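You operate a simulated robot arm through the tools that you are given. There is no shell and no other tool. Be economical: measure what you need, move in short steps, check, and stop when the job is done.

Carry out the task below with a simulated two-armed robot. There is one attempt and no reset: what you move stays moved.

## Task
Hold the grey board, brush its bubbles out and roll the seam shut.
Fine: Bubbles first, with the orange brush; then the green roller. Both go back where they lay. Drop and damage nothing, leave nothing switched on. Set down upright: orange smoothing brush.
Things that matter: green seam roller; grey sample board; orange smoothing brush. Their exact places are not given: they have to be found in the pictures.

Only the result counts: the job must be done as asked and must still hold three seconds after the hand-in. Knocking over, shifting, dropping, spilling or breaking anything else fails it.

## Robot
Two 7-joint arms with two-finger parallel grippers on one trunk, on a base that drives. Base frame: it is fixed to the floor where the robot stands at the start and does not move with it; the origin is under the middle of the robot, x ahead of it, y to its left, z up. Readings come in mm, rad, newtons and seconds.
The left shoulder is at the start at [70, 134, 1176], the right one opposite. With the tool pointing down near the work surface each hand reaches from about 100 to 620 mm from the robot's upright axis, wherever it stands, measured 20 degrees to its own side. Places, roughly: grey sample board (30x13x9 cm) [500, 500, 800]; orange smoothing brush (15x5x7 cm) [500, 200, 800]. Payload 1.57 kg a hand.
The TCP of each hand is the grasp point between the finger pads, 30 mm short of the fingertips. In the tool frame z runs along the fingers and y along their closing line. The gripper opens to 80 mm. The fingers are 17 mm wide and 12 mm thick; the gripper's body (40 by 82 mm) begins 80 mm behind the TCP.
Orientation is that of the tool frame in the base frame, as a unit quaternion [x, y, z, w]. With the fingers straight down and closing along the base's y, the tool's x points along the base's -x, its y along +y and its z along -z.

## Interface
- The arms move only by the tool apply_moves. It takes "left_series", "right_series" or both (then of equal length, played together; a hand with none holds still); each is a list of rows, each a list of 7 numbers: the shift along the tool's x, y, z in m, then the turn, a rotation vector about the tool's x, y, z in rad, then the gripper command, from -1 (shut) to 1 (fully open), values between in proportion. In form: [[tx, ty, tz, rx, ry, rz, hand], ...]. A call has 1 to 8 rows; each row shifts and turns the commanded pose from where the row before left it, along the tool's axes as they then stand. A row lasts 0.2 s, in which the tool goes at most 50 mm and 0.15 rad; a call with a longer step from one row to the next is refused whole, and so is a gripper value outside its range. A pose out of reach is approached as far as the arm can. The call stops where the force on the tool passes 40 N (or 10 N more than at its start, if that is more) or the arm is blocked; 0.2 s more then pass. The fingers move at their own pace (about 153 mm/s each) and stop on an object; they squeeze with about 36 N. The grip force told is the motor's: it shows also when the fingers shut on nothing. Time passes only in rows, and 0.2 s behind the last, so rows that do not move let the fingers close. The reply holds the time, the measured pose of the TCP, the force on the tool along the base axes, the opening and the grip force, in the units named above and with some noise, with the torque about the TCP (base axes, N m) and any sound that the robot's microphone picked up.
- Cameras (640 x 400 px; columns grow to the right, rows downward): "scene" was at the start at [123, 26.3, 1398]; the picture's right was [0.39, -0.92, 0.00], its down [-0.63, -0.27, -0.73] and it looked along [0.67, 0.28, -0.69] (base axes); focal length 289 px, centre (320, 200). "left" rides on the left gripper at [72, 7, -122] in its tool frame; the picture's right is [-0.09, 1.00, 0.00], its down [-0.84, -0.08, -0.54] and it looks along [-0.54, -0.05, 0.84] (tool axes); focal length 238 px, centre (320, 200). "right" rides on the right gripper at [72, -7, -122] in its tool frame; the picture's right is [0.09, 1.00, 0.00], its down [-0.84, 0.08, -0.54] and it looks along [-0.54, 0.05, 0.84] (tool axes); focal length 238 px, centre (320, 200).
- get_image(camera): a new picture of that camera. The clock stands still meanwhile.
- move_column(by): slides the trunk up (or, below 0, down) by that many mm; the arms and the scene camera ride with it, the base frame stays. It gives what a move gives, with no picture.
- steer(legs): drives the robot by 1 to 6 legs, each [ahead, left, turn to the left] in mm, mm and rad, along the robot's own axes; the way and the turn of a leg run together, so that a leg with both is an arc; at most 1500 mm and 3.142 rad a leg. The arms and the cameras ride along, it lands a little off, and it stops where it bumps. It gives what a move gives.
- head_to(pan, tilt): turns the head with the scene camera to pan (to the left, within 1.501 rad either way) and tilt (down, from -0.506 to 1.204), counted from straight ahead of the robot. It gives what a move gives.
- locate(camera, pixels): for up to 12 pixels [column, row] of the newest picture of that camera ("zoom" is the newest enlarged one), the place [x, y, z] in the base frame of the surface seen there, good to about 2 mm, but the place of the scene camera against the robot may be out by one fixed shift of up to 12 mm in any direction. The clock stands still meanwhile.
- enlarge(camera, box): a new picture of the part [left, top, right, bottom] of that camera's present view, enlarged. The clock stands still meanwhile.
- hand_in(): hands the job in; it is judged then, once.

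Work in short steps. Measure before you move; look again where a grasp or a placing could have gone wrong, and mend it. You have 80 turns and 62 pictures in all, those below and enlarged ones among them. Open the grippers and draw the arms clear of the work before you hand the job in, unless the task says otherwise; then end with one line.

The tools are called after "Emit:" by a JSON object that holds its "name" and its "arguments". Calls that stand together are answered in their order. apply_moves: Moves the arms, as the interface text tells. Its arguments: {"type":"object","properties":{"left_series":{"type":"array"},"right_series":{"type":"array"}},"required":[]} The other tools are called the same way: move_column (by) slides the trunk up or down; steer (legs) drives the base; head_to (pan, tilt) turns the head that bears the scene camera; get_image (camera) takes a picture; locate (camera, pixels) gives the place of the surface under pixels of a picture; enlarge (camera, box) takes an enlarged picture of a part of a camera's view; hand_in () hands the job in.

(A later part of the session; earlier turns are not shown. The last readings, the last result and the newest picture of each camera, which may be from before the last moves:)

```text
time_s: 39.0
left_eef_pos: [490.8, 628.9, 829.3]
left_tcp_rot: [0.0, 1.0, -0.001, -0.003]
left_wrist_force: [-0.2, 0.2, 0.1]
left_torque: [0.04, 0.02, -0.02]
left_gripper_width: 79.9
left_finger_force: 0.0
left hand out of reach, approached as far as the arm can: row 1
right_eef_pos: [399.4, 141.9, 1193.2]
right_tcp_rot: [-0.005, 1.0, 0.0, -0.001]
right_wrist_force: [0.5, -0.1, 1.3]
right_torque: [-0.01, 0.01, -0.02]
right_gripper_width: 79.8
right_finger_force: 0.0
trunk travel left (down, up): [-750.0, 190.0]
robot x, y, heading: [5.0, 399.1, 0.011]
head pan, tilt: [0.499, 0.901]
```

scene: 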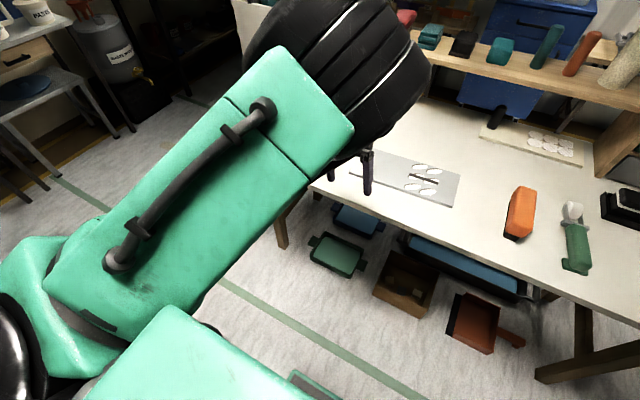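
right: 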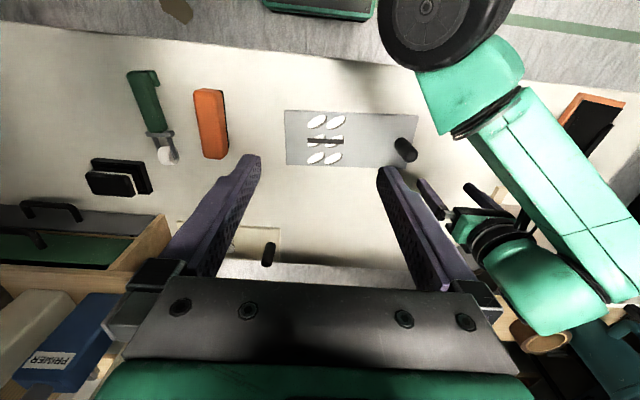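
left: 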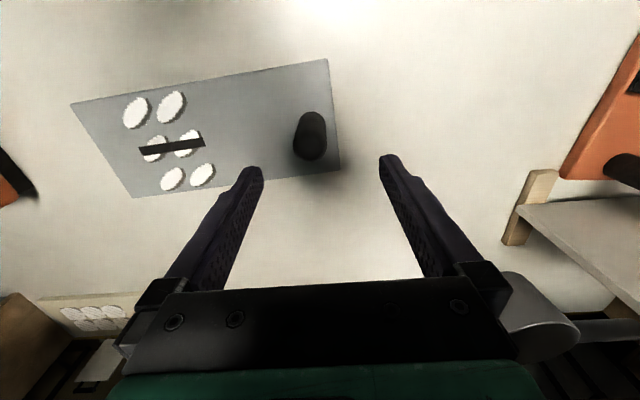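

At (491,629,829); I nudge -6 mm in y and close on the post.

Emit:
{"name": "apply_moves", "arguments": {"left_series": [[0.001, -0.006, 0, 0, 0, 0, 1], [0, 0, 0, 0, 0, 0, 1], [0, 0, 0, 0, 0, 0, -1], [0, 0, 0, 0, 0, 0, -1], [0, 0, 0, 0, 0, 0, -1]]}}

Emit:
{"name": "get_image", "arguments": {"camera": "left"}}

Emit:
{"name": "head_to", "arguments": {"pan": -0.1, "tilt": 0.8}}

Emit:
{"name": "get_image", "arguments": {"camera": "scene"}}

```text
time_s: 40.2
left_eef_pos: [489.4, 622.7, 828.5]
left_tcp_rot: [0.0, 1.0, -0.001, -0.004]
left_wrist_force: [-0.6, 0.1, 0.4]
left_torque: [0.31, 0.06, -0.03]
left_gripper_width: 31.2
left_finger_force: 35.7
right_eef_pos: [398.5, 143.1, 1193.4]
right_tcp_rot: [-0.005, 1.0, 0.0, 0.0]
right_wrist_force: [-0.9, -0.7, 0.0]
right_torque: [0.02, -0.04, -0.03]
right_gripper_width: 80.1
right_finger_force: 0.0
trunk travel left (down, up): [-750.0, 190.0]
robot x, y, heading: [9.1, 395.4, 0.007]
head pan, tilt: [0.499, 0.901]
```

```text
36 pictures are left
```

left: 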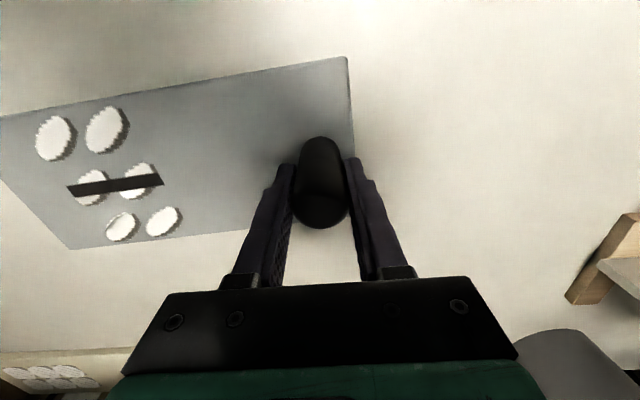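

```text
time_s: 41.2
left_eef_pos: [490.8, 621.4, 828.1]
left_tcp_rot: [0.0, 1.0, -0.001, -0.005]
left_wrist_force: [0.5, 0.9, 1.7]
left_torque: [0.28, 0.02, -0.04]
left_gripper_width: 31.1
left_finger_force: 35.8
right_eef_pos: [398.6, 142.4, 1192.8]
right_tcp_rot: [-0.004, 1.0, -0.001, 0.0]
right_wrist_force: [0.5, 0.1, -0.1]
right_torque: [-0.03, -0.01, -0.02]
right_gripper_width: 79.8
right_finger_force: 0.2
trunk travel left (down, up): [-750.0, 190.0]
robot x, y, heading: [5.2, 397.0, 0.009]
head pan, tilt: [-0.099, 0.799]
```

```text
35 pictures are left
```

scene: 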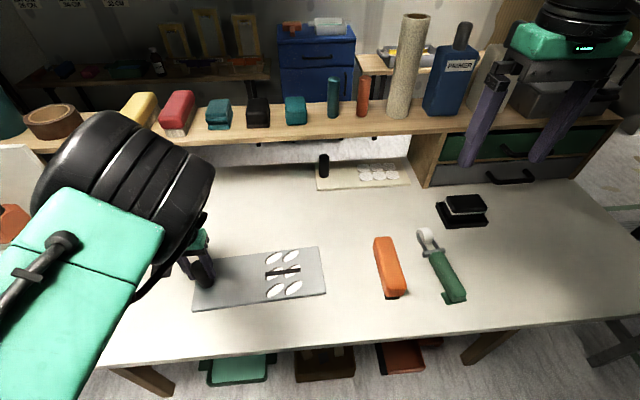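

The post is held (31 mm, 36 N). I bring the right hand above the brush near (455,195,950).

Emit:
{"name": "apply_moves", "arguments": {"right_series": [[-0.0095, 0.0088, 0.0405, 0, 0, 0, 1], [-0.0095, 0.0088, 0.0405, 0, 0, 0, 1], [-0.0095, 0.0088, 0.0405, 0, 0, 0, 1], [-0.0095, 0.0088, 0.0405, 0, 0, 0, 1], [-0.0095, 0.0088, 0.0405, 0, 0, 0, 1], [-0.0095, 0.0088, 0.0405, 0, 0, 0, 1], [0, 0, 0, 0, 0, 0, 1]]}}

Emit:
{"name": "get_image", "arguments": {"camera": "right"}}

```text
time_s: 42.8
left_eef_pos: [490.4, 622.8, 828.7]
left_tcp_rot: [0.001, 1.0, -0.001, -0.005]
left_wrist_force: [0.0, 0.5, 1.6]
left_torque: [0.25, 0.14, -0.02]
left_gripper_width: 30.8
left_finger_force: 36.4
right_eef_pos: [455.7, 195.9, 950.1]
right_tcp_rot: [-0.005, 1.0, 0.0, 0.001]
right_wrist_force: [-0.3, -0.2, 0.5]
right_torque: [0.03, 0.02, 0.02]
right_gripper_width: 80.0
right_finger_force: 0.0
trunk travel left (down, up): [-750.0, 190.0]
robot x, y, heading: [10.1, 397.5, 0.004]
head pan, tilt: [-0.099, 0.799]
```

```text
34 pictures are left
```

right: 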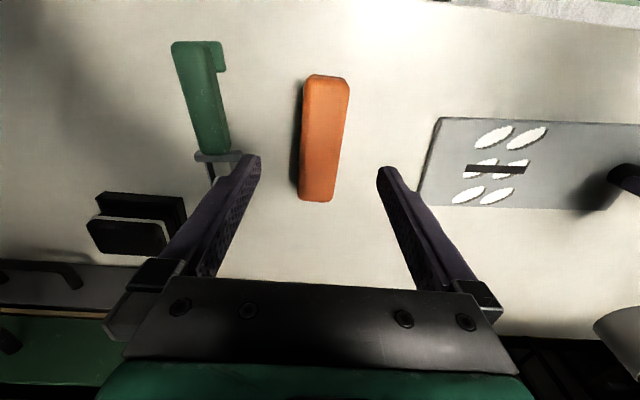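

Emit:
{"name": "enlarge", "arguments": {"camera": "right", "box": [270, 60, 370, 220]}}

Emit:
{"name": "locate", "arguments": {"camera": "right", "pixels": [[310, 84], [345, 84], [303, 190], [330, 192], [304, 130], [340, 130], [325, 80], [318, 195], [322, 140], [299, 140], [296, 180], [318, 202]]}}

```text
2.50 times, centred on (320, 140) of right
```

zoom: 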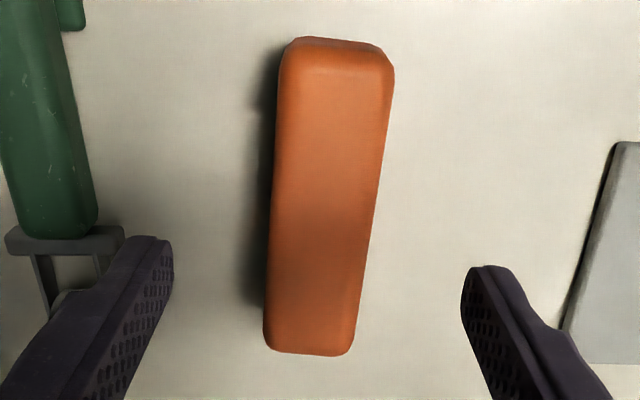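

```text
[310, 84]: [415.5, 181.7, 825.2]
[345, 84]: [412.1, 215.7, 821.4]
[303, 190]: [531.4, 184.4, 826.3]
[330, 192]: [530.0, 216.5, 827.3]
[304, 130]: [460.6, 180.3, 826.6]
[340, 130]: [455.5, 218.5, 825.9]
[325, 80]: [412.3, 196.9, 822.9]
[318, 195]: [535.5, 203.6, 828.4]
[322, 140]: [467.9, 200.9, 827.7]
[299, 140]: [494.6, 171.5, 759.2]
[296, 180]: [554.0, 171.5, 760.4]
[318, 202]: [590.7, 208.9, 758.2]
```

Brush: top centre (471,200), width ≈45 along y, top z 828. I descend to TCP (471,200,808) and close.

Emit:
{"name": "apply_moves", "arguments": {"right_series": [[-0.015, 0.004, 0.02, 0, 0, 0, 1], [0, 0, 0.03, 0, 0, 0, 1], [0, 0, 0.03, 0, 0, 0, 1], [0, 0, 0.03, 0, 0, 0, 1], [0, 0, 0.02, 0, 0, 0, 1], [0, 0, 0.012, 0, 0, 0, 1], [0, 0, 0, 0, 0, 0, 1]]}}

Emit:
{"name": "apply_moves", "arguments": {"right_series": [[0, 0, 0, 0, 0, 0, -1], [0, 0, 0, 0, 0, 0, -1], [0, 0, 0, 0, 0, 0, -1]]}}

Emit:
{"name": "get_image", "arguments": {"camera": "right"}}

```text
time_s: 44.4
left_eef_pos: [489.0, 621.9, 827.7]
left_tcp_rot: [0.001, 1.0, 0.0, -0.004]
left_wrist_force: [-0.9, 0.7, 1.0]
left_torque: [0.31, 0.06, 0.0]
left_gripper_width: 31.1
left_finger_force: 35.6
right_eef_pos: [469.3, 200.8, 807.2]
right_tcp_rot: [-0.004, 1.0, 0.0, -0.001]
right_wrist_force: [-0.6, 0.1, -0.7]
right_torque: [-0.03, 0.04, -0.02]
right_gripper_width: 80.1
right_finger_force: 0.0
trunk travel left (down, up): [-750.0, 190.0]
robot x, y, heading: [6.8, 396.7, 0.011]
head pan, tilt: [-0.099, 0.799]
```

```text
time_s: 45.2
left_eef_pos: [490.1, 621.6, 829.0]
left_tcp_rot: [0.001, 1.0, -0.001, -0.005]
left_wrist_force: [-0.1, 0.7, 2.3]
left_torque: [0.25, 0.03, -0.03]
left_gripper_width: 31.0
left_finger_force: 36.1
right_eef_pos: [470.8, 202.4, 808.8]
right_tcp_rot: [-0.005, 1.0, 0.0, 0.0]
right_wrist_force: [0.5, -0.6, -0.1]
right_torque: [0.0, -0.13, -0.08]
right_gripper_width: 45.5
right_finger_force: 36.0
trunk travel left (down, up): [-750.0, 190.0]
robot x, y, heading: [5.7, 395.9, 0.007]
head pan, tilt: [-0.099, 0.799]
```

```text
32 pictures are left
```

right: 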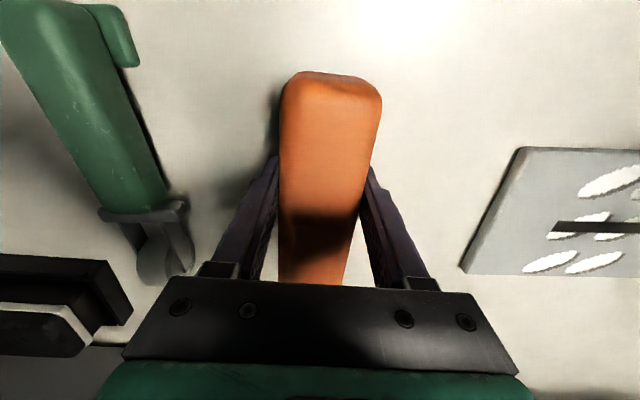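

Brush gripped (45.5 mm). I lift it 55 mm and check the grasp's stability, then carry it over the board to y≈500.

Emit:
{"name": "apply_moves", "arguments": {"right_series": [[0, 0, -0.02, 0, 0, 0, -1], [0, 0, -0.035, 0, 0, 0, -1], [0, 0, 0, 0, 0, 0, -1]]}}

Emit:
{"name": "apply_moves", "arguments": {"right_series": [[-0.0037, 0.043, 0, 0, 0, 0, -1], [-0.0037, 0.043, 0, 0, 0, 0, -1], [-0.0037, 0.043, 0, 0, 0, 0, -1], [-0.0037, 0.043, 0, 0, 0, 0, -1], [-0.0037, 0.043, 0, 0, 0, 0, -1], [-0.0037, 0.043, 0, 0, 0, 0, -1], [-0.0037, 0.041, 0, 0, 0, 0, -1], [0, 0, 0, 0, 0, 0, -1]]}}

Emit:
{"name": "get_image", "arguments": {"camera": "scene"}}

```text
time_s: 46.0
left_eef_pos: [489.1, 621.8, 828.1]
left_tcp_rot: [0.002, 1.0, -0.001, -0.005]
left_wrist_force: [-0.2, -0.3, 2.7]
left_torque: [0.3, 0.01, -0.02]
left_gripper_width: 31.3
left_finger_force: 36.2
right_eef_pos: [468.9, 200.1, 863.3]
right_tcp_rot: [-0.004, 1.0, 0.0, 0.0]
right_wrist_force: [0.6, 0.0, -3.2]
right_torque: [0.0, 0.01, -0.02]
right_gripper_width: 45.8
right_finger_force: 35.6
trunk travel left (down, up): [-750.0, 190.0]
robot x, y, heading: [6.1, 395.7, 0.007]
head pan, tilt: [-0.099, 0.799]
```

```text
time_s: 47.8
left_eef_pos: [491.1, 622.4, 829.2]
left_tcp_rot: [0.0, 1.0, -0.001, -0.004]
left_wrist_force: [0.5, 1.3, 3.2]
left_torque: [-0.04, -0.12, -0.02]
left_gripper_width: 31.1
left_finger_force: 36.5
right_eef_pos: [497.2, 500.7, 864.2]
right_tcp_rot: [-0.004, 1.0, 0.002, 0.0]
right_wrist_force: [0.7, -0.4, -3.7]
right_torque: [0.0, 0.0, -0.03]
right_gripper_width: 45.8
right_finger_force: 36.0
trunk travel left (down, up): [-750.0, 190.0]
robot x, y, heading: [8.0, 397.3, 0.009]
head pan, tilt: [-0.099, 0.799]
```

```text
31 pictures are left
```

scene: 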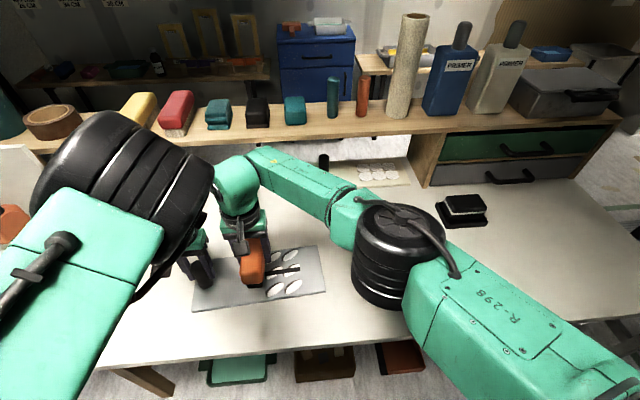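

The brush is over the board. I check the right elbow's height over the table before lowering.

Emit:
{"name": "locate", "arguments": {"camera": "scene", "pixels": [[400, 215], [355, 295], [400, 305], [340, 200], [290, 175], [252, 245], [250, 282], [430, 270]]}}

Emit:
{"name": "apply_moves", "arguments": {"right_series": [[0, 0, 0.02, 0, 0, 0, -1], [0, 0, 0.01, 0, 0, 0, -1], [0, 0, 0.006, 0, 0, 0, -1], [0, 0, 0, 0, 0, 0, -1]]}}

```text
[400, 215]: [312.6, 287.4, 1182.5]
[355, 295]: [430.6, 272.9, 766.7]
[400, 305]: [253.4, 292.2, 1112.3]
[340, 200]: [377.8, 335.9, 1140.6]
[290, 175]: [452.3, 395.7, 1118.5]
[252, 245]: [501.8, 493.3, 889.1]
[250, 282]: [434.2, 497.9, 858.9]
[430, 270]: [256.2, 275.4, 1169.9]
```

```text
time_s: 48.8
left_eef_pos: [490.7, 622.6, 828.7]
left_tcp_rot: [0.001, 1.0, -0.001, -0.005]
left_wrist_force: [0.8, 0.0, 3.8]
left_torque: [0.25, 0.0, -0.14]
left_gripper_width: 31.2
left_finger_force: 35.7
right_eef_pos: [495.5, 501.4, 826.7]
right_tcp_rot: [-0.004, 1.0, 0.0, 0.0]
right_wrist_force: [0.2, 0.6, -3.2]
right_torque: [0.01, 0.0, -0.02]
right_gripper_width: 45.8
right_finger_force: 36.1
trunk travel left (down, up): [-750.0, 190.0]
robot x, y, heading: [5.3, 398.5, 0.014]
head pan, tilt: [-0.099, 0.799]
```

Elbow is well above the table. Free at z 827 (weight −3 N); I lower in 2 mm steps to contact.

Emit:
{"name": "apply_moves", "arguments": {"right_series": [[0, 0, 0.003, 0, 0, 0, -1], [0, 0, 0.002, 0, 0, 0, -1], [0, 0, 0.002, 0, 0, 0, -1], [0, 0, 0, 0, 0, 0, -1]]}}

```text
time_s: 49.8
left_eef_pos: [488.7, 622.0, 828.5]
left_tcp_rot: [0.001, 1.0, -0.001, -0.004]
left_wrist_force: [0.9, -0.1, 3.0]
left_torque: [0.24, -0.03, -0.15]
left_gripper_width: 31.5
left_finger_force: 36.2
right_eef_pos: [494.8, 500.5, 820.1]
right_tcp_rot: [-0.005, 1.0, 0.0, -0.001]
right_wrist_force: [-0.7, -0.9, -2.0]
right_torque: [0.05, 0.06, 0.0]
right_gripper_width: 45.8
right_finger_force: 36.3
trunk travel left (down, up): [-750.0, 190.0]
robot x, y, heading: [8.4, 393.9, 0.008]
head pan, tilt: [-0.099, 0.799]
```

Contact begins about z 820. I press 3 mm more to see the force.

Emit:
{"name": "apply_moves", "arguments": {"right_series": [[0, 0, 0.001, 0, 0, 0, -1], [0, 0, 0.001, 0, 0, 0, -1], [0, 0, 0.001, 0, 0, 0, -1], [0, 0, 0, 0, 0, 0, -1]]}}

```text
time_s: 50.8
left_eef_pos: [487.5, 622.0, 829.0]
left_tcp_rot: [0.0, 1.0, -0.002, -0.005]
left_wrist_force: [3.7, 2.9, -19.6]
left_torque: [0.45, -0.45, 0.07]
left_gripper_width: 31.2
left_finger_force: 36.3
right_eef_pos: [492.7, 500.9, 819.0]
right_tcp_rot: [-0.003, 1.0, 0.002, 0.001]
right_wrist_force: [-5.7, -2.2, 32.8]
right_torque: [-0.24, 0.08, -0.02]
right_gripper_width: 46.3
right_finger_force: 36.4
trunk travel left (down, up): [-750.0, 190.0]
robot x, y, heading: [9.3, 396.0, 0.008]
head pan, tilt: [-0.099, 0.799]
```

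33 N is too stiff. I back off 1.5 mm and stroke toward -y across the bubbles at 12 mm per row.

Emit:
{"name": "apply_moves", "arguments": {"right_series": [[0, 0, -0.0015, 0, 0, 0, -1], [0, 0, 0, 0, 0, 0, -1]]}}

Emit:
{"name": "apply_moves", "arguments": {"right_series": [[0, -0.012, 0, 0, 0, 0, -1], [0, -0.012, 0, 0, 0, 0, -1], [0, -0.012, 0, 0, 0, 0, -1], [0, -0.012, 0, 0, 0, 0, -1]]}}

```text
time_s: 51.4
left_eef_pos: [488.3, 621.9, 828.4]
left_tcp_rot: [0.001, 1.0, -0.002, -0.005]
left_wrist_force: [-4.6, -1.1, -9.9]
left_torque: [0.47, -0.1, -0.45]
left_gripper_width: 31.3
left_finger_force: 36.0
right_eef_pos: [492.2, 500.3, 819.9]
right_tcp_rot: [-0.004, 1.0, -0.001, 0.002]
right_wrist_force: [2.0, 4.4, 16.9]
right_torque: [0.18, -0.13, -0.27]
right_gripper_width: 45.7
right_finger_force: 36.2
trunk travel left (down, up): [-750.0, 190.0]
robot x, y, heading: [8.3, 396.2, 0.006]
head pan, tilt: [-0.099, 0.799]
```

```text
time_s: 52.4
left_eef_pos: [490.7, 622.3, 828.9]
left_tcp_rot: [0.0, 1.0, -0.001, -0.003]
left_wrist_force: [-1.1, -5.9, -4.9]
left_torque: [0.11, 0.38, -0.45]
left_gripper_width: 31.1
left_finger_force: 36.3
right_eef_pos: [492.4, 450.7, 819.8]
right_tcp_rot: [-0.003, 1.0, -0.001, 0.0]
right_wrist_force: [-0.4, 4.2, 7.7]
right_torque: [0.24, -0.77, 0.32]
right_gripper_width: 45.6
right_finger_force: 36.1
trunk travel left (down, up): [-750.0, 190.0]
robot x, y, heading: [7.9, 397.8, 0.009]
head pan, tilt: [-0.099, 0.799]
```

Good contact (~11 N) with the board held. I continue the stroke to y≈376.

Emit:
{"name": "apply_moves", "arguments": {"right_series": [[0, -0.012, 0, 0, 0, 0, -1], [0, -0.012, 0, 0, 0, 0, -1], [0, -0.012, 0, 0, 0, 0, -1], [0, -0.012, 0, 0, 0, 0, -1], [0, -0.012, 0, 0, 0, 0, -1], [0, -0.012, 0, 0, 0, 0, -1]]}}

Emit:
{"name": "get_image", "arguments": {"camera": "right"}}

Emit:
{"name": "get_image", "arguments": {"camera": "left"}}

```text
time_s: 53.8
left_eef_pos: [490.7, 622.9, 828.9]
left_tcp_rot: [0.0, 1.0, -0.001, -0.005]
left_wrist_force: [0.3, -0.4, 2.0]
left_torque: [0.31, -0.22, 0.01]
left_gripper_width: 31.2
left_finger_force: 35.5
right_eef_pos: [495.2, 380.1, 820.7]
right_tcp_rot: [-0.005, 1.0, 0.0, 0.0]
right_wrist_force: [0.5, 0.0, -2.6]
right_torque: [0.02, 0.04, 0.01]
right_gripper_width: 46.0
right_finger_force: 36.4
trunk travel left (down, up): [-750.0, 190.0]
robot x, y, heading: [7.7, 395.7, 0.007]
head pan, tilt: [-0.099, 0.799]
```

```text
30 pictures are left
```

right: 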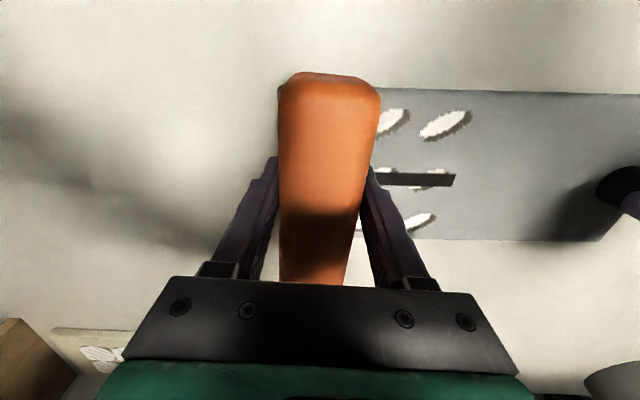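

```text
29 pictures are left
```

left: 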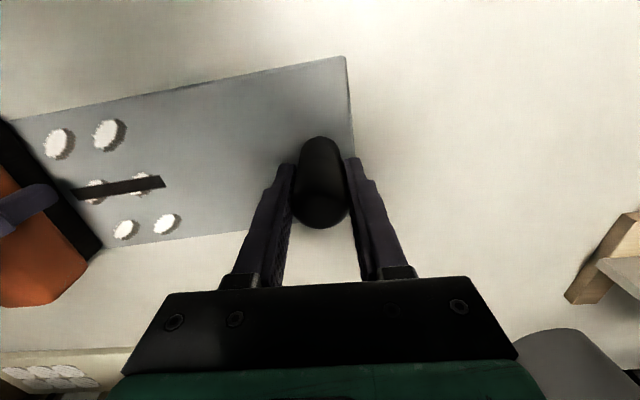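

The bubbles have shrunk but remain, and contact was lost near the end (z 820.7). I press 1.5 mm more and stroke back toward +y, watching the force.

Emit:
{"name": "apply_moves", "arguments": {"right_series": [[0, 0.01, 0.0015, 0, 0, 0, -1], [0, 0.015, 0, 0, 0, 0, -1], [0, 0.015, 0, 0, 0, 0, -1], [0, 0.015, 0, 0, 0, 0, -1]]}}

Emit:
{"name": "apply_moves", "arguments": {"right_series": [[0, 0.012, 0, 0, 0, 0, -1], [0, 0.012, 0, 0, 0, 0, -1], [0, 0.012, 0, 0, 0, 0, -1], [0, 0.012, 0, 0, 0, 0, -1]]}}

Emit:
{"name": "enlarge", "arguments": {"camera": "left", "box": [0, 80, 240, 260]}}

```text
time_s: 54.8
left_eef_pos: [488.5, 623.0, 829.9]
left_tcp_rot: [0.001, 1.0, 0.0, -0.005]
left_wrist_force: [2.6, 7.9, -5.4]
left_torque: [0.31, -0.17, 0.14]
left_gripper_width: 31.4
left_finger_force: 35.5
right_eef_pos: [493.2, 434.3, 818.8]
right_tcp_rot: [-0.004, 1.0, 0.0, 0.001]
right_wrist_force: [-0.3, -7.4, 18.9]
right_torque: [-0.32, 0.15, 0.23]
right_gripper_width: 45.6
right_finger_force: 35.6
trunk travel left (down, up): [-750.0, 190.0]
robot x, y, heading: [8.1, 398.9, 0.007]
head pan, tilt: [-0.099, 0.799]
```

```text
time_s: 55.8
left_eef_pos: [486.7, 622.9, 828.3]
left_tcp_rot: [0.001, 1.0, -0.001, -0.004]
left_wrist_force: [-0.3, 11.4, -15.2]
left_torque: [0.22, 0.04, -0.04]
left_gripper_width: 31.2
left_finger_force: 35.8
right_eef_pos: [491.8, 482.0, 818.9]
right_tcp_rot: [-0.004, 1.0, 0.0, 0.002]
right_wrist_force: [0.1, -13.2, 30.9]
right_torque: [-0.44, 0.01, 0.1]
right_gripper_width: 45.8
right_finger_force: 36.1
trunk travel left (down, up): [-750.0, 190.0]
robot x, y, heading: [7.6, 396.6, 0.009]
head pan, tilt: [-0.099, 0.799]
```

```text
2.22 times, centred on (120, 170) of left
```

zoom: 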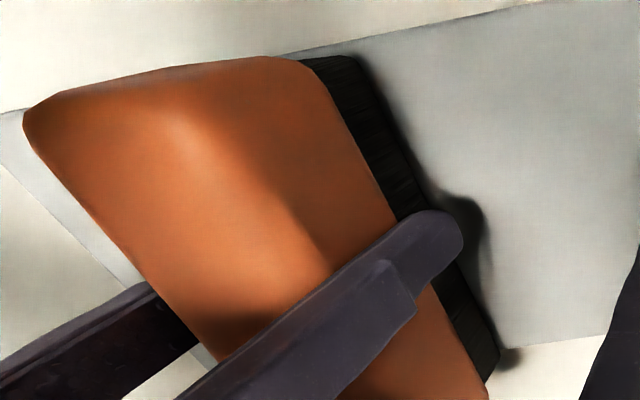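

Force grows toward +y (34 N at y 482, 22 N at y 434). I stroke back toward -y with a small lift first and a gentle downward slope.

Emit:
{"name": "apply_moves", "arguments": {"right_series": [[0, -0.012, -0.0007, 0, 0, 0, -1], [0, -0.012, 0.0001, 0, 0, 0, -1], [0, -0.012, 0.0001, 0, 0, 0, -1], [0, -0.012, 0.0002, 0, 0, 0, -1]]}}

Emit:
{"name": "apply_moves", "arguments": {"right_series": [[0, -0.012, 0.0002, 0, 0, 0, -1], [0, -0.012, 0.0003, 0, 0, 0, -1], [0, -0.012, 0.0003, 0, 0, 0, -1], [0, -0.012, 0.0003, 0, 0, 0, -1], [0, -0.008, 0.0002, 0, 0, 0, -1]]}}

Emit:
{"name": "get_image", "arguments": {"camera": "left"}}

```text
time_s: 56.8
left_eef_pos: [491.2, 621.5, 828.2]
left_tcp_rot: [0.001, 1.0, -0.002, -0.003]
left_wrist_force: [-0.7, -7.8, -2.0]
left_torque: [0.32, -0.03, -0.39]
left_gripper_width: 31.1
left_finger_force: 36.0
right_eef_pos: [493.7, 434.1, 819.4]
right_tcp_rot: [-0.004, 1.0, 0.001, 0.0]
right_wrist_force: [-0.3, 4.6, 6.3]
right_torque: [0.15, -0.41, 0.22]
right_gripper_width: 45.8
right_finger_force: 36.3
trunk travel left (down, up): [-750.0, 190.0]
robot x, y, heading: [7.4, 399.5, 0.002]
head pan, tilt: [-0.099, 0.799]
```

```text
time_s: 58.0
left_eef_pos: [488.1, 621.7, 828.9]
left_tcp_rot: [0.0, 1.0, -0.002, -0.004]
left_wrist_force: [0.7, -10.0, -5.1]
left_torque: [0.49, -0.61, 0.2]
left_gripper_width: 31.3
left_finger_force: 35.5
right_eef_pos: [495.8, 379.5, 819.1]
right_tcp_rot: [-0.005, 1.0, 0.001, 0.001]
right_wrist_force: [1.9, 8.9, 18.4]
right_torque: [0.22, 0.61, -0.24]
right_gripper_width: 46.0
right_finger_force: 36.2
trunk travel left (down, up): [-750.0, 190.0]
robot x, y, heading: [11.3, 397.2, 0.009]
head pan, tilt: [-0.099, 0.799]
```

```text
27 pictures are left
```

left: 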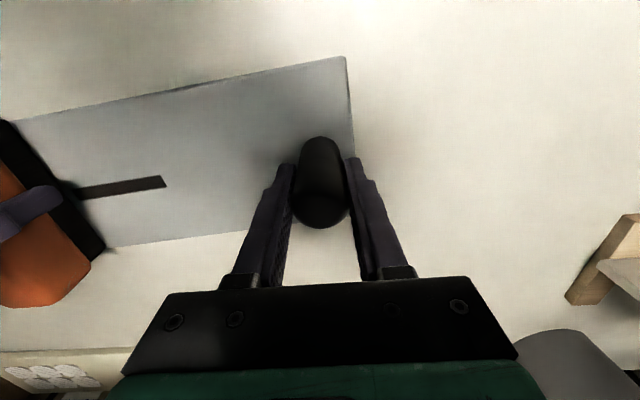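

The board shows no bubbles, only the dark seam. I lift the brush and carry it back to its place (470.5,201).

Emit:
{"name": "apply_moves", "arguments": {"right_series": [[0, 0, -0.015, 0, 0, 0, -1], [0, 0, -0.03, 0, 0, 0, -1], [0.005, -0.036, 0, 0, 0, 0, -1], [0.005, -0.036, 0, 0, 0, 0, -1], [0.005, -0.036, 0, 0, 0, 0, -1], [0.005, -0.036, 0, 0, 0, 0, -1], [0.005, -0.035, 0, 0, 0, 0, -1], [0, 0, 0, 0, 0, 0, -1]]}}

Emit:
{"name": "enlarge", "arguments": {"camera": "scene", "box": [180, 220, 500, 330]}}

```text
time_s: 59.8
left_eef_pos: [489.0, 621.7, 828.4]
left_tcp_rot: [0.0, 1.0, -0.002, -0.005]
left_wrist_force: [-0.8, -1.7, 4.9]
left_torque: [0.24, -0.36, -0.09]
left_gripper_width: 31.2
left_finger_force: 35.9
right_eef_pos: [471.2, 198.9, 860.2]
right_tcp_rot: [-0.005, 1.0, 0.0, 0.0]
right_wrist_force: [0.2, -0.3, -3.4]
right_torque: [-0.01, 0.02, 0.01]
right_gripper_width: 45.8
right_finger_force: 36.2
trunk travel left (down, up): [-750.0, 190.0]
robot x, y, heading: [6.1, 397.1, 0.013]
head pan, tilt: [-0.099, 0.799]
```

```text
2.00 times, centred on (340, 275) of scene
```

zoom: 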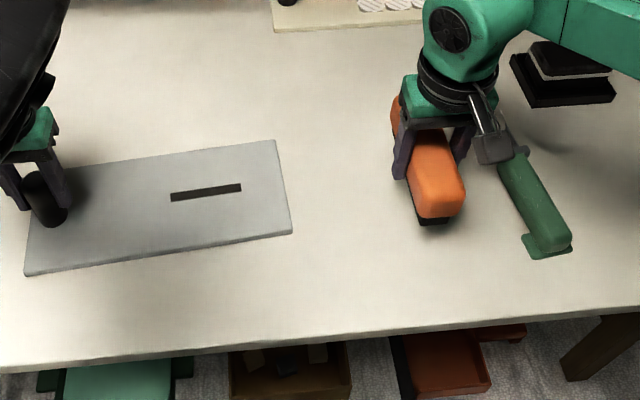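

The board is bubble-free. I lower the brush to the table, the last part slowly.

Emit:
{"name": "apply_moves", "arguments": {"right_series": [[0, 0.002, 0.02, 0, 0, 0, -1], [0, 0, 0.02, 0, 0, 0, -1], [0, 0, 0.006, 0, 0, 0, -1], [0, 0, 0.002, 0, 0, 0, -1], [0, 0, 0.002, 0, 0, 0, -1], [0, 0, 0.001, 0, 0, 0, -1], [0, 0, 0, 0, 0, 0, -1]]}}

```text
time_s: 61.4
left_eef_pos: [488.8, 621.7, 828.5]
left_tcp_rot: [0.001, 1.0, 0.0, -0.005]
left_wrist_force: [-0.7, -1.3, 4.7]
left_torque: [0.2, 0.07, -0.05]
left_gripper_width: 30.9
left_finger_force: 36.1
right_eef_pos: [470.1, 200.8, 809.1]
right_tcp_rot: [-0.004, 1.0, 0.001, 0.0]
right_wrist_force: [-0.6, -0.8, -2.2]
right_torque: [0.01, 0.01, 0.0]
right_gripper_width: 45.9
right_finger_force: 35.8
trunk travel left (down, up): [-750.0, 190.0]
robot x, y, heading: [7.2, 398.6, 0.007]
head pan, tilt: [-0.099, 0.799]
```

Force has dropped slightly (−2.2 N), touching. I lower 1 mm more to seat it, then open and rise.

Emit:
{"name": "apply_moves", "arguments": {"right_series": [[0, 0, 0.001, 0, 0, 0, -1], [0, 0, 0, 0, 0, 0, -1]]}}

Emit:
{"name": "apply_moves", "arguments": {"right_series": [[0, 0, 0, 0, 0, 0, 0], [0, 0, 0, 0, 0, 0, 1], [0, 0, 0, 0, 0, 0, 1], [0, 0, -0.02, 0, 0, 0, 1], [0, 0, -0.04, 0, 0, 0, 1], [0, 0, -0.04, 0, 0, 0, 1], [0, -0.03, -0.035, 0, 0, 0, 1], [0, -0.04, 0, 0, 0, 0, 1]]}}

Emit:
{"name": "get_image", "arguments": {"camera": "right"}}

```text
time_s: 62.0
left_eef_pos: [490.0, 621.1, 828.6]
left_tcp_rot: [0.0, 1.0, -0.001, -0.005]
left_wrist_force: [-1.6, -2.2, 4.2]
left_torque: [0.18, 0.04, -0.01]
left_gripper_width: 31.3
left_finger_force: 36.1
right_eef_pos: [470.5, 202.1, 808.8]
right_tcp_rot: [-0.005, 1.0, 0.001, 0.0]
right_wrist_force: [-0.1, -0.6, -2.2]
right_torque: [0.04, 0.04, 0.02]
right_gripper_width: 45.7
right_finger_force: 36.2
trunk travel left (down, up): [-750.0, 190.0]
robot x, y, heading: [7.1, 399.1, 0.01]
head pan, tilt: [-0.099, 0.799]
```

```text
time_s: 63.8
left_eef_pos: [489.2, 622.7, 829.7]
left_tcp_rot: [0.001, 1.0, -0.001, -0.005]
left_wrist_force: [-0.8, -1.4, 3.3]
left_torque: [0.26, -0.2, -0.04]
left_gripper_width: 31.4
left_finger_force: 35.6
right_eef_pos: [470.7, 131.8, 944.5]
right_tcp_rot: [-0.004, 1.0, 0.0, 0.0]
right_wrist_force: [0.4, 0.0, -0.1]
right_torque: [0.03, 0.0, -0.01]
right_gripper_width: 80.0
right_finger_force: 0.0
trunk travel left (down, up): [-750.0, 190.0]
robot x, y, heading: [7.7, 394.4, 0.006]
head pan, tilt: [-0.099, 0.799]
```

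```text
25 pictures are left
```

right: 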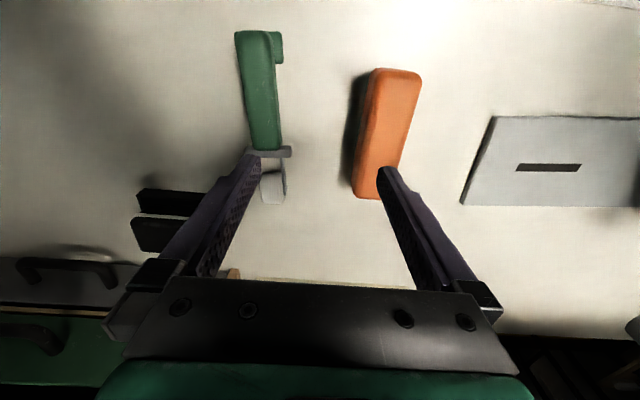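

The brush stands back in place. I move over the roller handle near (440,68).

Emit:
{"name": "apply_moves", "arguments": {"right_series": [[0.015, -0.032, 0, 0, 0, 0, 1], [0.015, -0.032, 0, 0, 0, 0, 1], [0, 0, 0, 0, 0, 0, 1]]}}

Emit:
{"name": "enlarge", "arguments": {"camera": "right", "box": [220, 0, 420, 200]}}

Emit:
{"name": "locate", "arguments": {"camera": "right", "pixels": [[320, 60], [320, 100], [320, 140], [375, 120], [385, 160]]}}

```text
time_s: 64.6
left_eef_pos: [490.2, 622.2, 829.0]
left_tcp_rot: [0.0, 1.0, -0.001, -0.004]
left_wrist_force: [-2.3, -1.2, 2.2]
left_torque: [0.18, -0.12, -0.02]
left_gripper_width: 31.4
left_finger_force: 36.5
right_eef_pos: [442.3, 68.0, 946.9]
right_tcp_rot: [-0.004, 1.0, 0.0, 0.0]
right_wrist_force: [1.0, 0.0, 0.1]
right_torque: [-0.04, 0.0, 0.01]
right_gripper_width: 80.0
right_finger_force: 0.0
trunk travel left (down, up): [-750.0, 190.0]
robot x, y, heading: [8.4, 394.2, 0.01]
head pan, tilt: [-0.099, 0.799]
```

```text
2.00 times, centred on (320, 100) of right
```

zoom: 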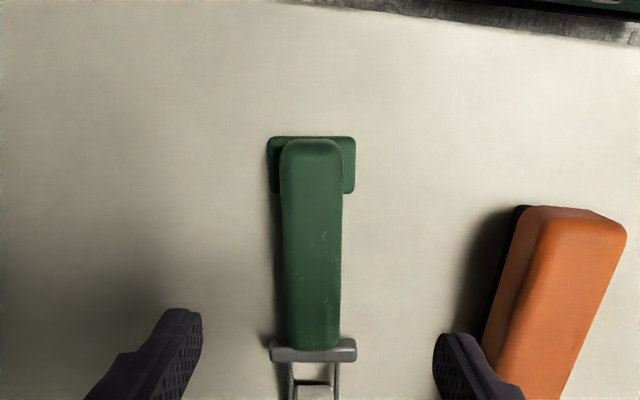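

```text
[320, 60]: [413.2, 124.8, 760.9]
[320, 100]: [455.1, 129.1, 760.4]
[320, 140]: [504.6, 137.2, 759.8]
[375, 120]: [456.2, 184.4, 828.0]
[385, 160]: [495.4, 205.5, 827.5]
```

Locate referred to the older picture; I repeat it on the enlarged one.

Emit:
{"name": "locate", "arguments": {"camera": "zoom", "pixels": [[312, 150], [314, 240], [318, 330], [286, 240], [338, 240], [310, 352], [313, 390], [275, 180], [350, 180], [520, 225], [560, 330], [345, 352]]}}

Emit:
{"name": "get_image", "arguments": {"camera": "right"}}

```text
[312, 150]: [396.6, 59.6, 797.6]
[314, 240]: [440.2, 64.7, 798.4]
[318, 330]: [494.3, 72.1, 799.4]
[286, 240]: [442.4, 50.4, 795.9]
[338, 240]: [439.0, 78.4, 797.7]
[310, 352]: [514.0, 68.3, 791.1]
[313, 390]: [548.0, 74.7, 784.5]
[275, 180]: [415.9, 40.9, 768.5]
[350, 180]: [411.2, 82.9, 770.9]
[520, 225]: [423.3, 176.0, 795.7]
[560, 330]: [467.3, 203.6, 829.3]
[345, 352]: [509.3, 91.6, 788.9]
```

```text
23 pictures are left
```

right: 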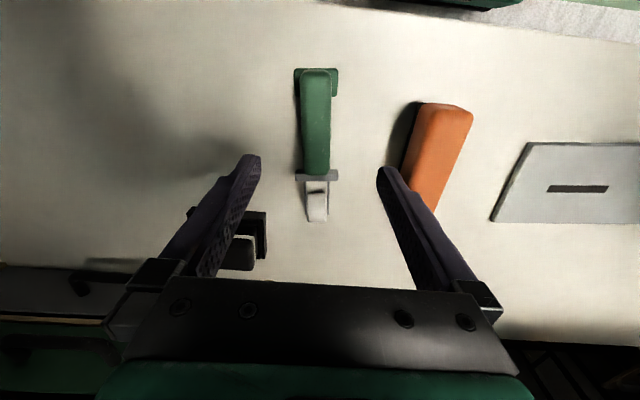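

Roller handle: from (397,60) to (494,72), yaw ≈0.13 rad, top z 799; wheel near (556,79). I check the black object near my finger path, and get wheel details.

Emit:
{"name": "locate", "arguments": {"camera": "right", "pixels": [[250, 260], [266, 215], [263, 250], [240, 240], [317, 192], [309, 190], [327, 190], [317, 215], [335, 172], [299, 178], [317, 220], [325, 120]]}}

```text
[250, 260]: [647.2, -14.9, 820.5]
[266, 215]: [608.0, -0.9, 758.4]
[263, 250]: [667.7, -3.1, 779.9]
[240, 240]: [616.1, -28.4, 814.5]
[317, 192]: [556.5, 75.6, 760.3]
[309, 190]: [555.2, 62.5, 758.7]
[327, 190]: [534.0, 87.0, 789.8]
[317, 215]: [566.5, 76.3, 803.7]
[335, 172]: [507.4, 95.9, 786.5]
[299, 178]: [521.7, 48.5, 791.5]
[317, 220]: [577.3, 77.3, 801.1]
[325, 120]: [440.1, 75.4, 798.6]
```

The black object is at x>600, clear. I yaw the hand by 0.13 and descend to (487,71,795).

Emit:
{"name": "apply_moves", "arguments": {"right_series": [[0, 0, 0, 0, 0, -0.13, 1], [-0.0225, -0.0015, 0.03, 0, 0, 0, 1], [-0.0225, -0.0015, 0.03, 0, 0, 0, 1], [0, 0, 0.03, 0, 0, 0, 1], [0, 0, 0.03, 0, 0, 0, 1], [0, 0, 0.02, 0, 0, 0, 1], [0, 0, 0.01, 0, 0, 0, 1], [0, 0, 0, 0, 0, 0, 1]]}}

Emit:
{"name": "get_image", "arguments": {"camera": "right"}}

```text
time_s: 66.4
left_eef_pos: [488.9, 622.0, 829.2]
left_tcp_rot: [0.001, 1.0, -0.002, -0.004]
left_wrist_force: [-0.2, 0.5, 2.9]
left_torque: [0.27, 0.04, -0.07]
left_gripper_width: 31.2
left_finger_force: 36.0
right_eef_pos: [455.5, 79.7, 855.3]
right_tcp_rot: [-0.068, 0.998, -0.002, 0.002]
right_wrist_force: [0.0, 0.6, -0.7]
right_torque: [-0.01, -0.04, -0.03]
right_gripper_width: 80.0
right_finger_force: 0.0
right hand out of reach, approached as far as the arm can: row 1, 2, 3, 4, 5
trunk travel left (down, up): [-750.0, 190.0]
robot x, y, heading: [10.0, 395.2, 0.011]
head pan, tilt: [-0.099, 0.799]
```

```text
22 pictures are left
```

right: 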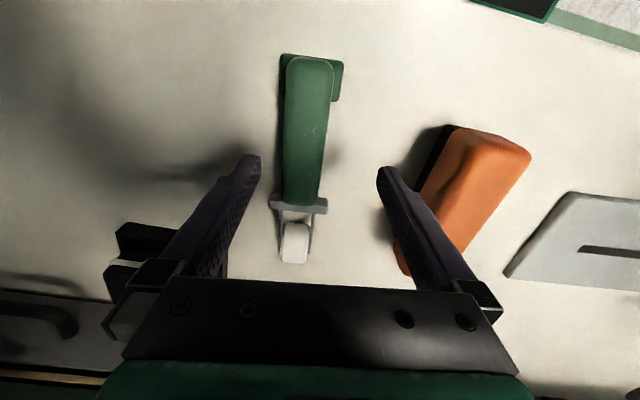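

The right arm is at a limit here (relative y −324). I release the board with the left hand, raise both hands, and drive right 110 mm to fetch the roller.

Emit:
{"name": "apply_moves", "arguments": {"left_series": [[0, 0, 0, 0, 0, 0, 0], [0, 0, 0, 0, 0, 0, 1], [0, 0, 0, 0, 0, 0, 1], [0, 0, -0.03, 0, 0, 0, 1], [0, 0, -0.03, 0, 0, 0, 1], [0, 0, -0.03, 0, 0, 0, 1], [0, 0, 0, 0, 0, 0, 1]], "right_series": [[0, 0, -0.03, 0, 0, 0, 1], [0, 0, -0.03, 0, 0, 0, 1], [0, 0, -0.02, 0, 0, 0, 1], [0, 0, 0, 0, 0, 0, 1], [0, 0, 0, 0, 0, 0, 1], [0, 0, 0, 0, 0, 0, 1], [0, 0, 0, 0, 0, 0, 1]]}}

Emit:
{"name": "steer", "arguments": {"legs": [[0, -110, 0]]}}

Emit:
{"name": "get_image", "arguments": {"camera": "right"}}

```text
time_s: 68.0
left_eef_pos: [492.8, 626.2, 918.4]
left_tcp_rot: [0.0, 1.0, -0.001, -0.005]
left_wrist_force: [-0.7, -0.3, -0.7]
left_torque: [-0.01, 0.02, -0.04]
left_gripper_width: 80.0
left_finger_force: 0.1
left hand out of reach, approached as far as the arm can: row 4
right_eef_pos: [455.7, 78.6, 935.4]
right_tcp_rot: [-0.069, 0.998, 0.0, -0.001]
right_wrist_force: [0.4, -0.8, 0.0]
right_torque: [-0.03, 0.01, -0.03]
right_gripper_width: 79.9
right_finger_force: 0.2
trunk travel left (down, up): [-750.0, 190.0]
robot x, y, heading: [7.9, 396.6, 0.006]
head pan, tilt: [-0.099, 0.799]
```

```text
time_s: 69.2
left_eef_pos: [492.8, 516.6, 918.6]
left_tcp_rot: [0.0, 1.0, -0.003, -0.005]
left_wrist_force: [-0.5, 0.3, 0.1]
left_torque: [0.02, 0.02, 0.03]
left_gripper_width: 80.0
left_finger_force: 0.0
right_eef_pos: [456.7, -29.6, 935.5]
right_tcp_rot: [-0.07, 0.998, 0.0, 0.0]
right_wrist_force: [-1.0, -0.5, -0.5]
right_torque: [0.0, 0.02, 0.04]
right_gripper_width: 80.0
right_finger_force: 0.0
trunk travel left (down, up): [-750.0, 190.0]
robot x, y, heading: [8.2, 286.7, 0.012]
head pan, tilt: [-0.099, 0.799]
```

```text
21 pictures are left
```

right: 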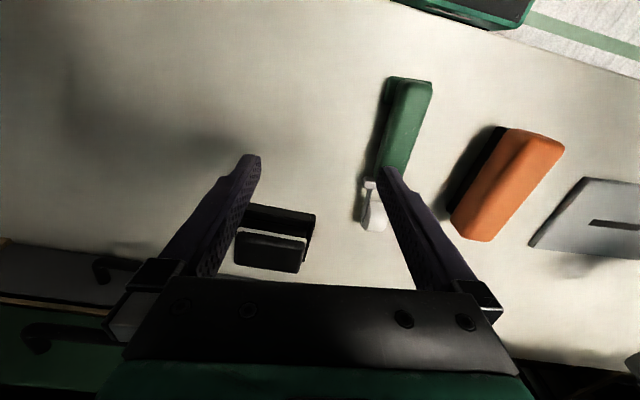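

Now I bring the right hand back over the handle: target (485,70.5), first to z≈885.

Emit:
{"name": "apply_moves", "arguments": {"right_series": [[-0.014, 0.0317, 0, 0, 0, 0, 1], [-0.014, 0.0317, 0, 0, 0, 0, 1], [-0.014, 0.0317, 0, 0, 0, 0, 1], [0, 0, 0.025, 0, 0, 0, 1], [0, 0, 0.025, 0, 0, 0, 1], [0, 0, 0, 0, 0, 0, 1]]}}

Emit:
{"name": "get_image", "arguments": {"camera": "right"}}

```text
time_s: 70.5
left_eef_pos: [493.1, 517.2, 917.9]
left_tcp_rot: [0.0, 1.0, -0.002, -0.005]
left_wrist_force: [-0.7, -0.4, 0.3]
left_torque: [-0.02, 0.0, 0.03]
left_gripper_width: 80.0
left_finger_force: 0.0
right_eef_pos: [483.1, 70.7, 884.8]
right_tcp_rot: [-0.069, 0.998, -0.001, 0.0]
right_wrist_force: [-0.3, 0.3, 0.1]
right_torque: [0.01, -0.01, 0.01]
right_gripper_width: 79.8
right_finger_force: 0.0
trunk travel left (down, up): [-750.0, 190.0]
robot x, y, heading: [6.7, 289.2, 0.011]
head pan, tilt: [-0.099, 0.799]
```

```text
20 pictures are left
```

right: 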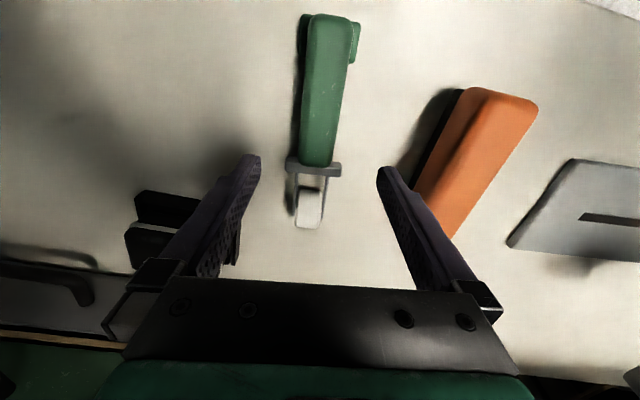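

Tracking is good. I verify the handle centreline once more before descending.

Emit:
{"name": "locate", "arguments": {"camera": "right", "pixels": [[318, 155], [322, 120], [330, 40], [303, 150], [332, 150], [288, 172], [338, 170], [310, 215], [470, 150], [500, 100]]}}

```text
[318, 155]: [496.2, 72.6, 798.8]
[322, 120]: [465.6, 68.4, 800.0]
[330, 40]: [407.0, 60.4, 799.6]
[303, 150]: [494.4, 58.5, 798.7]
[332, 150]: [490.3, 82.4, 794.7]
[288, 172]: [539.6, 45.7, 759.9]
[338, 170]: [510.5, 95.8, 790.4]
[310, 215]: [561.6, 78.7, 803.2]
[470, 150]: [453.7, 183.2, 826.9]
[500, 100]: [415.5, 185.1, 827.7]
```

Centreline at x 484 is y≈71, yaw 0.136: aligned. I descend to z≈795 and close.

Emit:
{"name": "apply_moves", "arguments": {"right_series": [[0, 0, 0.03, 0, 0, 0, 1], [0, 0, 0.03, 0, 0, 0, 1], [0, 0, 0.02, 0, 0, 0, 1], [0, 0, 0.01, 0, 0, 0, 1], [0, 0, 0, 0, 0, 0, 1], [0, 0, 0, 0, 0, 0, -1], [0, 0, 0, 0, 0, 0, -1], [0, 0, 0, 0, 0, 0, -1]]}}

Emit:
{"name": "get_image", "arguments": {"camera": "right"}}

```text
time_s: 72.3
left_eef_pos: [493.3, 517.4, 918.7]
left_tcp_rot: [-0.001, 1.0, -0.001, -0.005]
left_wrist_force: [-0.2, 0.1, -0.2]
left_torque: [-0.04, 0.0, 0.03]
left_gripper_width: 80.0
left_finger_force: 0.1
right_eef_pos: [484.5, 69.1, 795.1]
right_tcp_rot: [-0.07, 0.998, 0.0, 0.0]
right_wrist_force: [-0.6, -1.2, -0.6]
right_torque: [0.0, -0.09, -0.06]
right_gripper_width: 33.4
right_finger_force: 35.3
trunk travel left (down, up): [-750.0, 190.0]
robot x, y, heading: [7.9, 290.1, 0.012]
head pan, tilt: [-0.099, 0.799]
```

```text
19 pictures are left
```

right: 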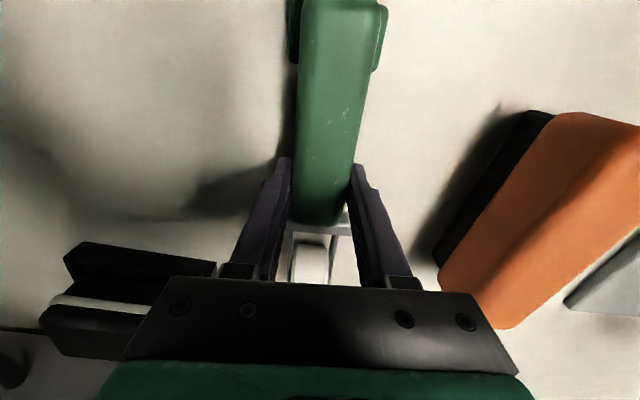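

Gripped at 33.4 mm. I lift 110 mm, then drive back left 110 mm.

Emit:
{"name": "apply_moves", "arguments": {"right_series": [[0, 0, -0.01, 0, 0, 0, -1], [0, 0, -0.03, 0, 0, 0, -1], [0, 0, -0.035, 0, 0, 0, -1], [0, 0, -0.035, 0, 0, 0, -1], [0, 0, 0, 0, 0, 0, -1]]}}

Emit:
{"name": "steer", "arguments": {"legs": [[0, 110, 0]]}}

Emit:
{"name": "get_image", "arguments": {"camera": "right"}}

Emit:
{"name": "get_image", "arguments": {"camera": "left"}}

```text
time_s: 73.5
left_eef_pos: [494.2, 516.6, 918.0]
left_tcp_rot: [0.0, 1.0, -0.001, -0.006]
left_wrist_force: [-0.3, -0.9, 0.2]
left_torque: [0.03, 0.03, -0.02]
left_gripper_width: 80.4
left_finger_force: 0.0
right_eef_pos: [485.3, 71.9, 904.8]
right_tcp_rot: [-0.069, 0.998, 0.0, 0.0]
right_wrist_force: [0.4, 0.4, -1.6]
right_torque: [0.04, -0.02, -0.01]
right_gripper_width: 33.7
right_finger_force: 35.8
trunk travel left (down, up): [-750.0, 190.0]
robot x, y, heading: [8.1, 289.1, 0.007]
head pan, tilt: [-0.099, 0.799]
```

```text
time_s: 74.8
left_eef_pos: [493.4, 627.7, 918.7]
left_tcp_rot: [0.0, 1.0, -0.002, -0.006]
left_wrist_force: [0.2, 0.2, 0.0]
left_torque: [-0.01, -0.03, 0.02]
left_gripper_width: 79.7
left_finger_force: 0.1
right_eef_pos: [484.2, 183.0, 904.2]
right_tcp_rot: [-0.07, 0.998, 0.001, 0.0]
right_wrist_force: [0.2, -0.3, -1.4]
right_torque: [-0.01, -0.04, -0.03]
right_gripper_width: 33.5
right_finger_force: 36.1
trunk travel left (down, up): [-750.0, 190.0]
robot x, y, heading: [8.4, 398.0, 0.008]
head pan, tilt: [-0.099, 0.799]
```

```text
18 pictures are left
```

right: 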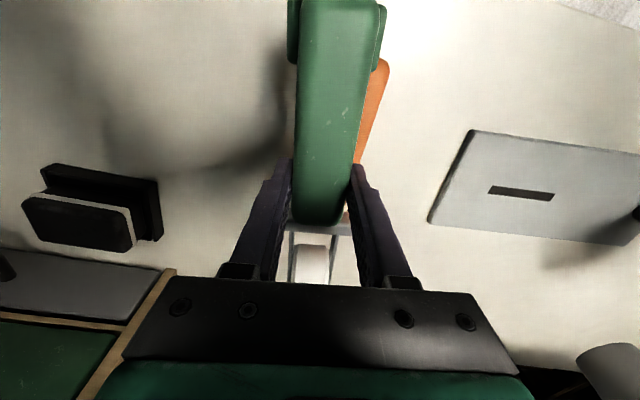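

```text
17 pictures are left
```

left: 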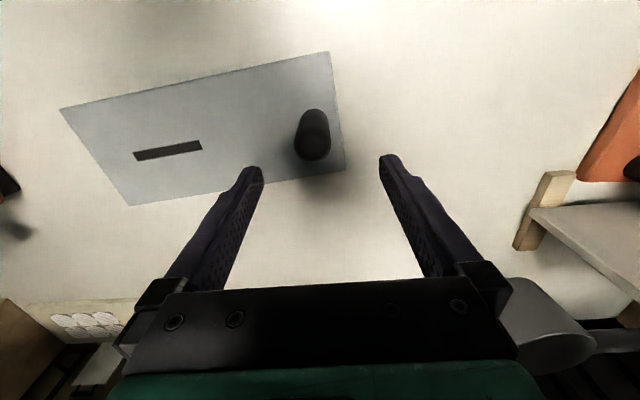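

Both are back. I locate the post, seam ends and board corners from the left camera.

Emit:
{"name": "locate", "arguments": {"camera": "left", "pixels": [[313, 147], [305, 150], [322, 145], [134, 157], [202, 146], [168, 151], [60, 108], [131, 205]]}}

Emit:
{"name": "apply_moves", "arguments": {"left_series": [[0.003, -0.005, 0.02, 0, 0, 0, 1], [0, 0, 0.025, 0, 0, 0, 1], [0, 0, 0.025, 0, 0, 0, 1], [0, 0, 0.02, 0, 0, 0, 1], [0, 0, 0, 0, 0, 0, 1]]}}

```text
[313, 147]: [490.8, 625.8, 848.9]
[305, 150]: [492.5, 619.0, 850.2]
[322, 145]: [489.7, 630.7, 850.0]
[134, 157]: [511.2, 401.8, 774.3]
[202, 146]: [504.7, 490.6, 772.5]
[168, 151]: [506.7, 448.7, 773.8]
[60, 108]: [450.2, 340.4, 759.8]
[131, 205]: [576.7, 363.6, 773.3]
```

```text
time_s: 76.0
left_eef_pos: [492.2, 627.5, 827.1]
left_tcp_rot: [0.0, 1.0, -0.003, -0.005]
left_wrist_force: [-0.1, -0.7, 0.3]
left_torque: [-0.02, 0.01, -0.02]
left_gripper_width: 80.0
left_finger_force: 0.1
left hand out of reach, approached as far as the arm can: row 1
right_eef_pos: [484.3, 182.6, 904.8]
right_tcp_rot: [-0.069, 0.998, 0.0, 0.0]
right_wrist_force: [-0.3, 0.4, -1.5]
right_torque: [-0.01, -0.03, -0.01]
right_gripper_width: 33.5
right_finger_force: 36.4
trunk travel left (down, up): [-750.0, 190.0]
robot x, y, heading: [6.7, 400.5, 0.008]
head pan, tilt: [-0.099, 0.799]
```

Post centre ≈(490,623); seam runs from (511,402) to (505,490). I nudge -4 mm and close the left hand on the post.

Emit:
{"name": "apply_moves", "arguments": {"left_series": [[0.001, -0.004, 0, 0, 0, 0, 1], [0, 0, 0, 0, 0, 0, 1], [0, 0, 0, 0, 0, 0, -1], [0, 0, 0, 0, 0, 0, -1], [0, 0, 0, 0, 0, 0, -1]]}}

Emit:
{"name": "apply_moves", "arguments": {"right_series": [[0.0, 0.025, 0, 0, 0, -0.15, -1], [0.01, 0.025, 0, 0, 0, -0.15, -1], [0.01, 0.025, 0, 0, 0, -0.15, -1], [0.01, 0.02, 0, 0, 0, -0.15, -1], [0, 0, 0, 0, 0, -0.15, -1], [0, 0, 0, 0, 0, -0.15, -1], [0, 0, 0, 0, 0, -0.15, -1], [0, 0, 0, 0, 0, -0.15, -1]]}}

```text
time_s: 77.2
left_eef_pos: [490.6, 624.0, 828.1]
left_tcp_rot: [0.0, 1.0, -0.002, -0.005]
left_wrist_force: [-0.6, 0.2, -0.4]
left_torque: [0.19, -0.07, 0.01]
left_gripper_width: 31.2
left_finger_force: 36.0
right_eef_pos: [484.5, 184.0, 905.1]
right_tcp_rot: [-0.068, 0.998, 0.0, 0.0]
right_wrist_force: [0.2, -1.5, -1.8]
right_torque: [0.0, 0.03, 0.01]
right_gripper_width: 33.6
right_finger_force: 36.1
trunk travel left (down, up): [-750.0, 190.0]
robot x, y, heading: [4.5, 403.1, 0.007]
head pan, tilt: [-0.099, 0.799]
```

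```text
time_s: 79.0
left_eef_pos: [490.4, 624.1, 829.2]
left_tcp_rot: [0.001, 1.0, -0.002, -0.005]
left_wrist_force: [0.5, 0.7, 0.4]
left_torque: [0.21, -0.08, -0.03]
left_gripper_width: 31.3
left_finger_force: 35.6
right_eef_pos: [399.8, 252.5, 912.5]
right_tcp_rot: [-0.373, 0.928, -0.003, 0.003]
right_wrist_force: [-0.1, 0.1, -0.9]
right_torque: [-0.01, -0.02, -0.02]
right_gripper_width: 33.7
right_finger_force: 36.4
right hand out of reach, approached as far as the arm can: row 4, 5, 6, 7, 8
trunk travel left (down, up): [-750.0, 190.0]
robot x, y, heading: [3.1, 399.8, 0.01]
head pan, tilt: [-0.099, 0.799]
```

The wrist yaw stops at 0.76 rad here; the limit should grow as the hand goes further left. I move to above the seam start and turn further to see how much yaw is possible.

Emit:
{"name": "apply_moves", "arguments": {"right_series": [[-0.039, 0.0045, 0, 0, 0, 0, -1], [-0.039, 0.0045, 0, 0, 0, 0, -1], [-0.039, 0.0045, 0, 0, 0, 0, -1], [-0.039, 0.0045, 0, 0, 0, 0, -1], [0, 0, 0, 0, 0, -0.15, -1], [0, 0, 0, 0, 0, -0.15, -1], [0, 0, 0, 0, 0, -0.15, -1], [0, 0, 0, 0, 0, -0.15, -1]]}}

```text
time_s: 80.8
left_eef_pos: [492.5, 624.1, 828.7]
left_tcp_rot: [0.001, 1.0, -0.002, -0.006]
left_wrist_force: [0.4, -0.7, 0.8]
left_torque: [0.17, -0.04, -0.1]
left_gripper_width: 31.2
left_finger_force: 36.0
right_eef_pos: [450.2, 312.1, 913.0]
right_tcp_rot: [-0.372, 0.928, -0.004, 0.005]
right_wrist_force: [0.4, -0.9, -2.0]
right_torque: [0.0, 0.01, 0.02]
right_gripper_width: 33.6
right_finger_force: 35.6
right hand out of reach, approached as far as the arm can: row 3, 4, 5, 6, 7, 8
trunk travel left (down, up): [-750.0, 190.0]
robot x, y, heading: [6.0, 399.8, 0.005]
head pan, tilt: [-0.099, 0.799]
```

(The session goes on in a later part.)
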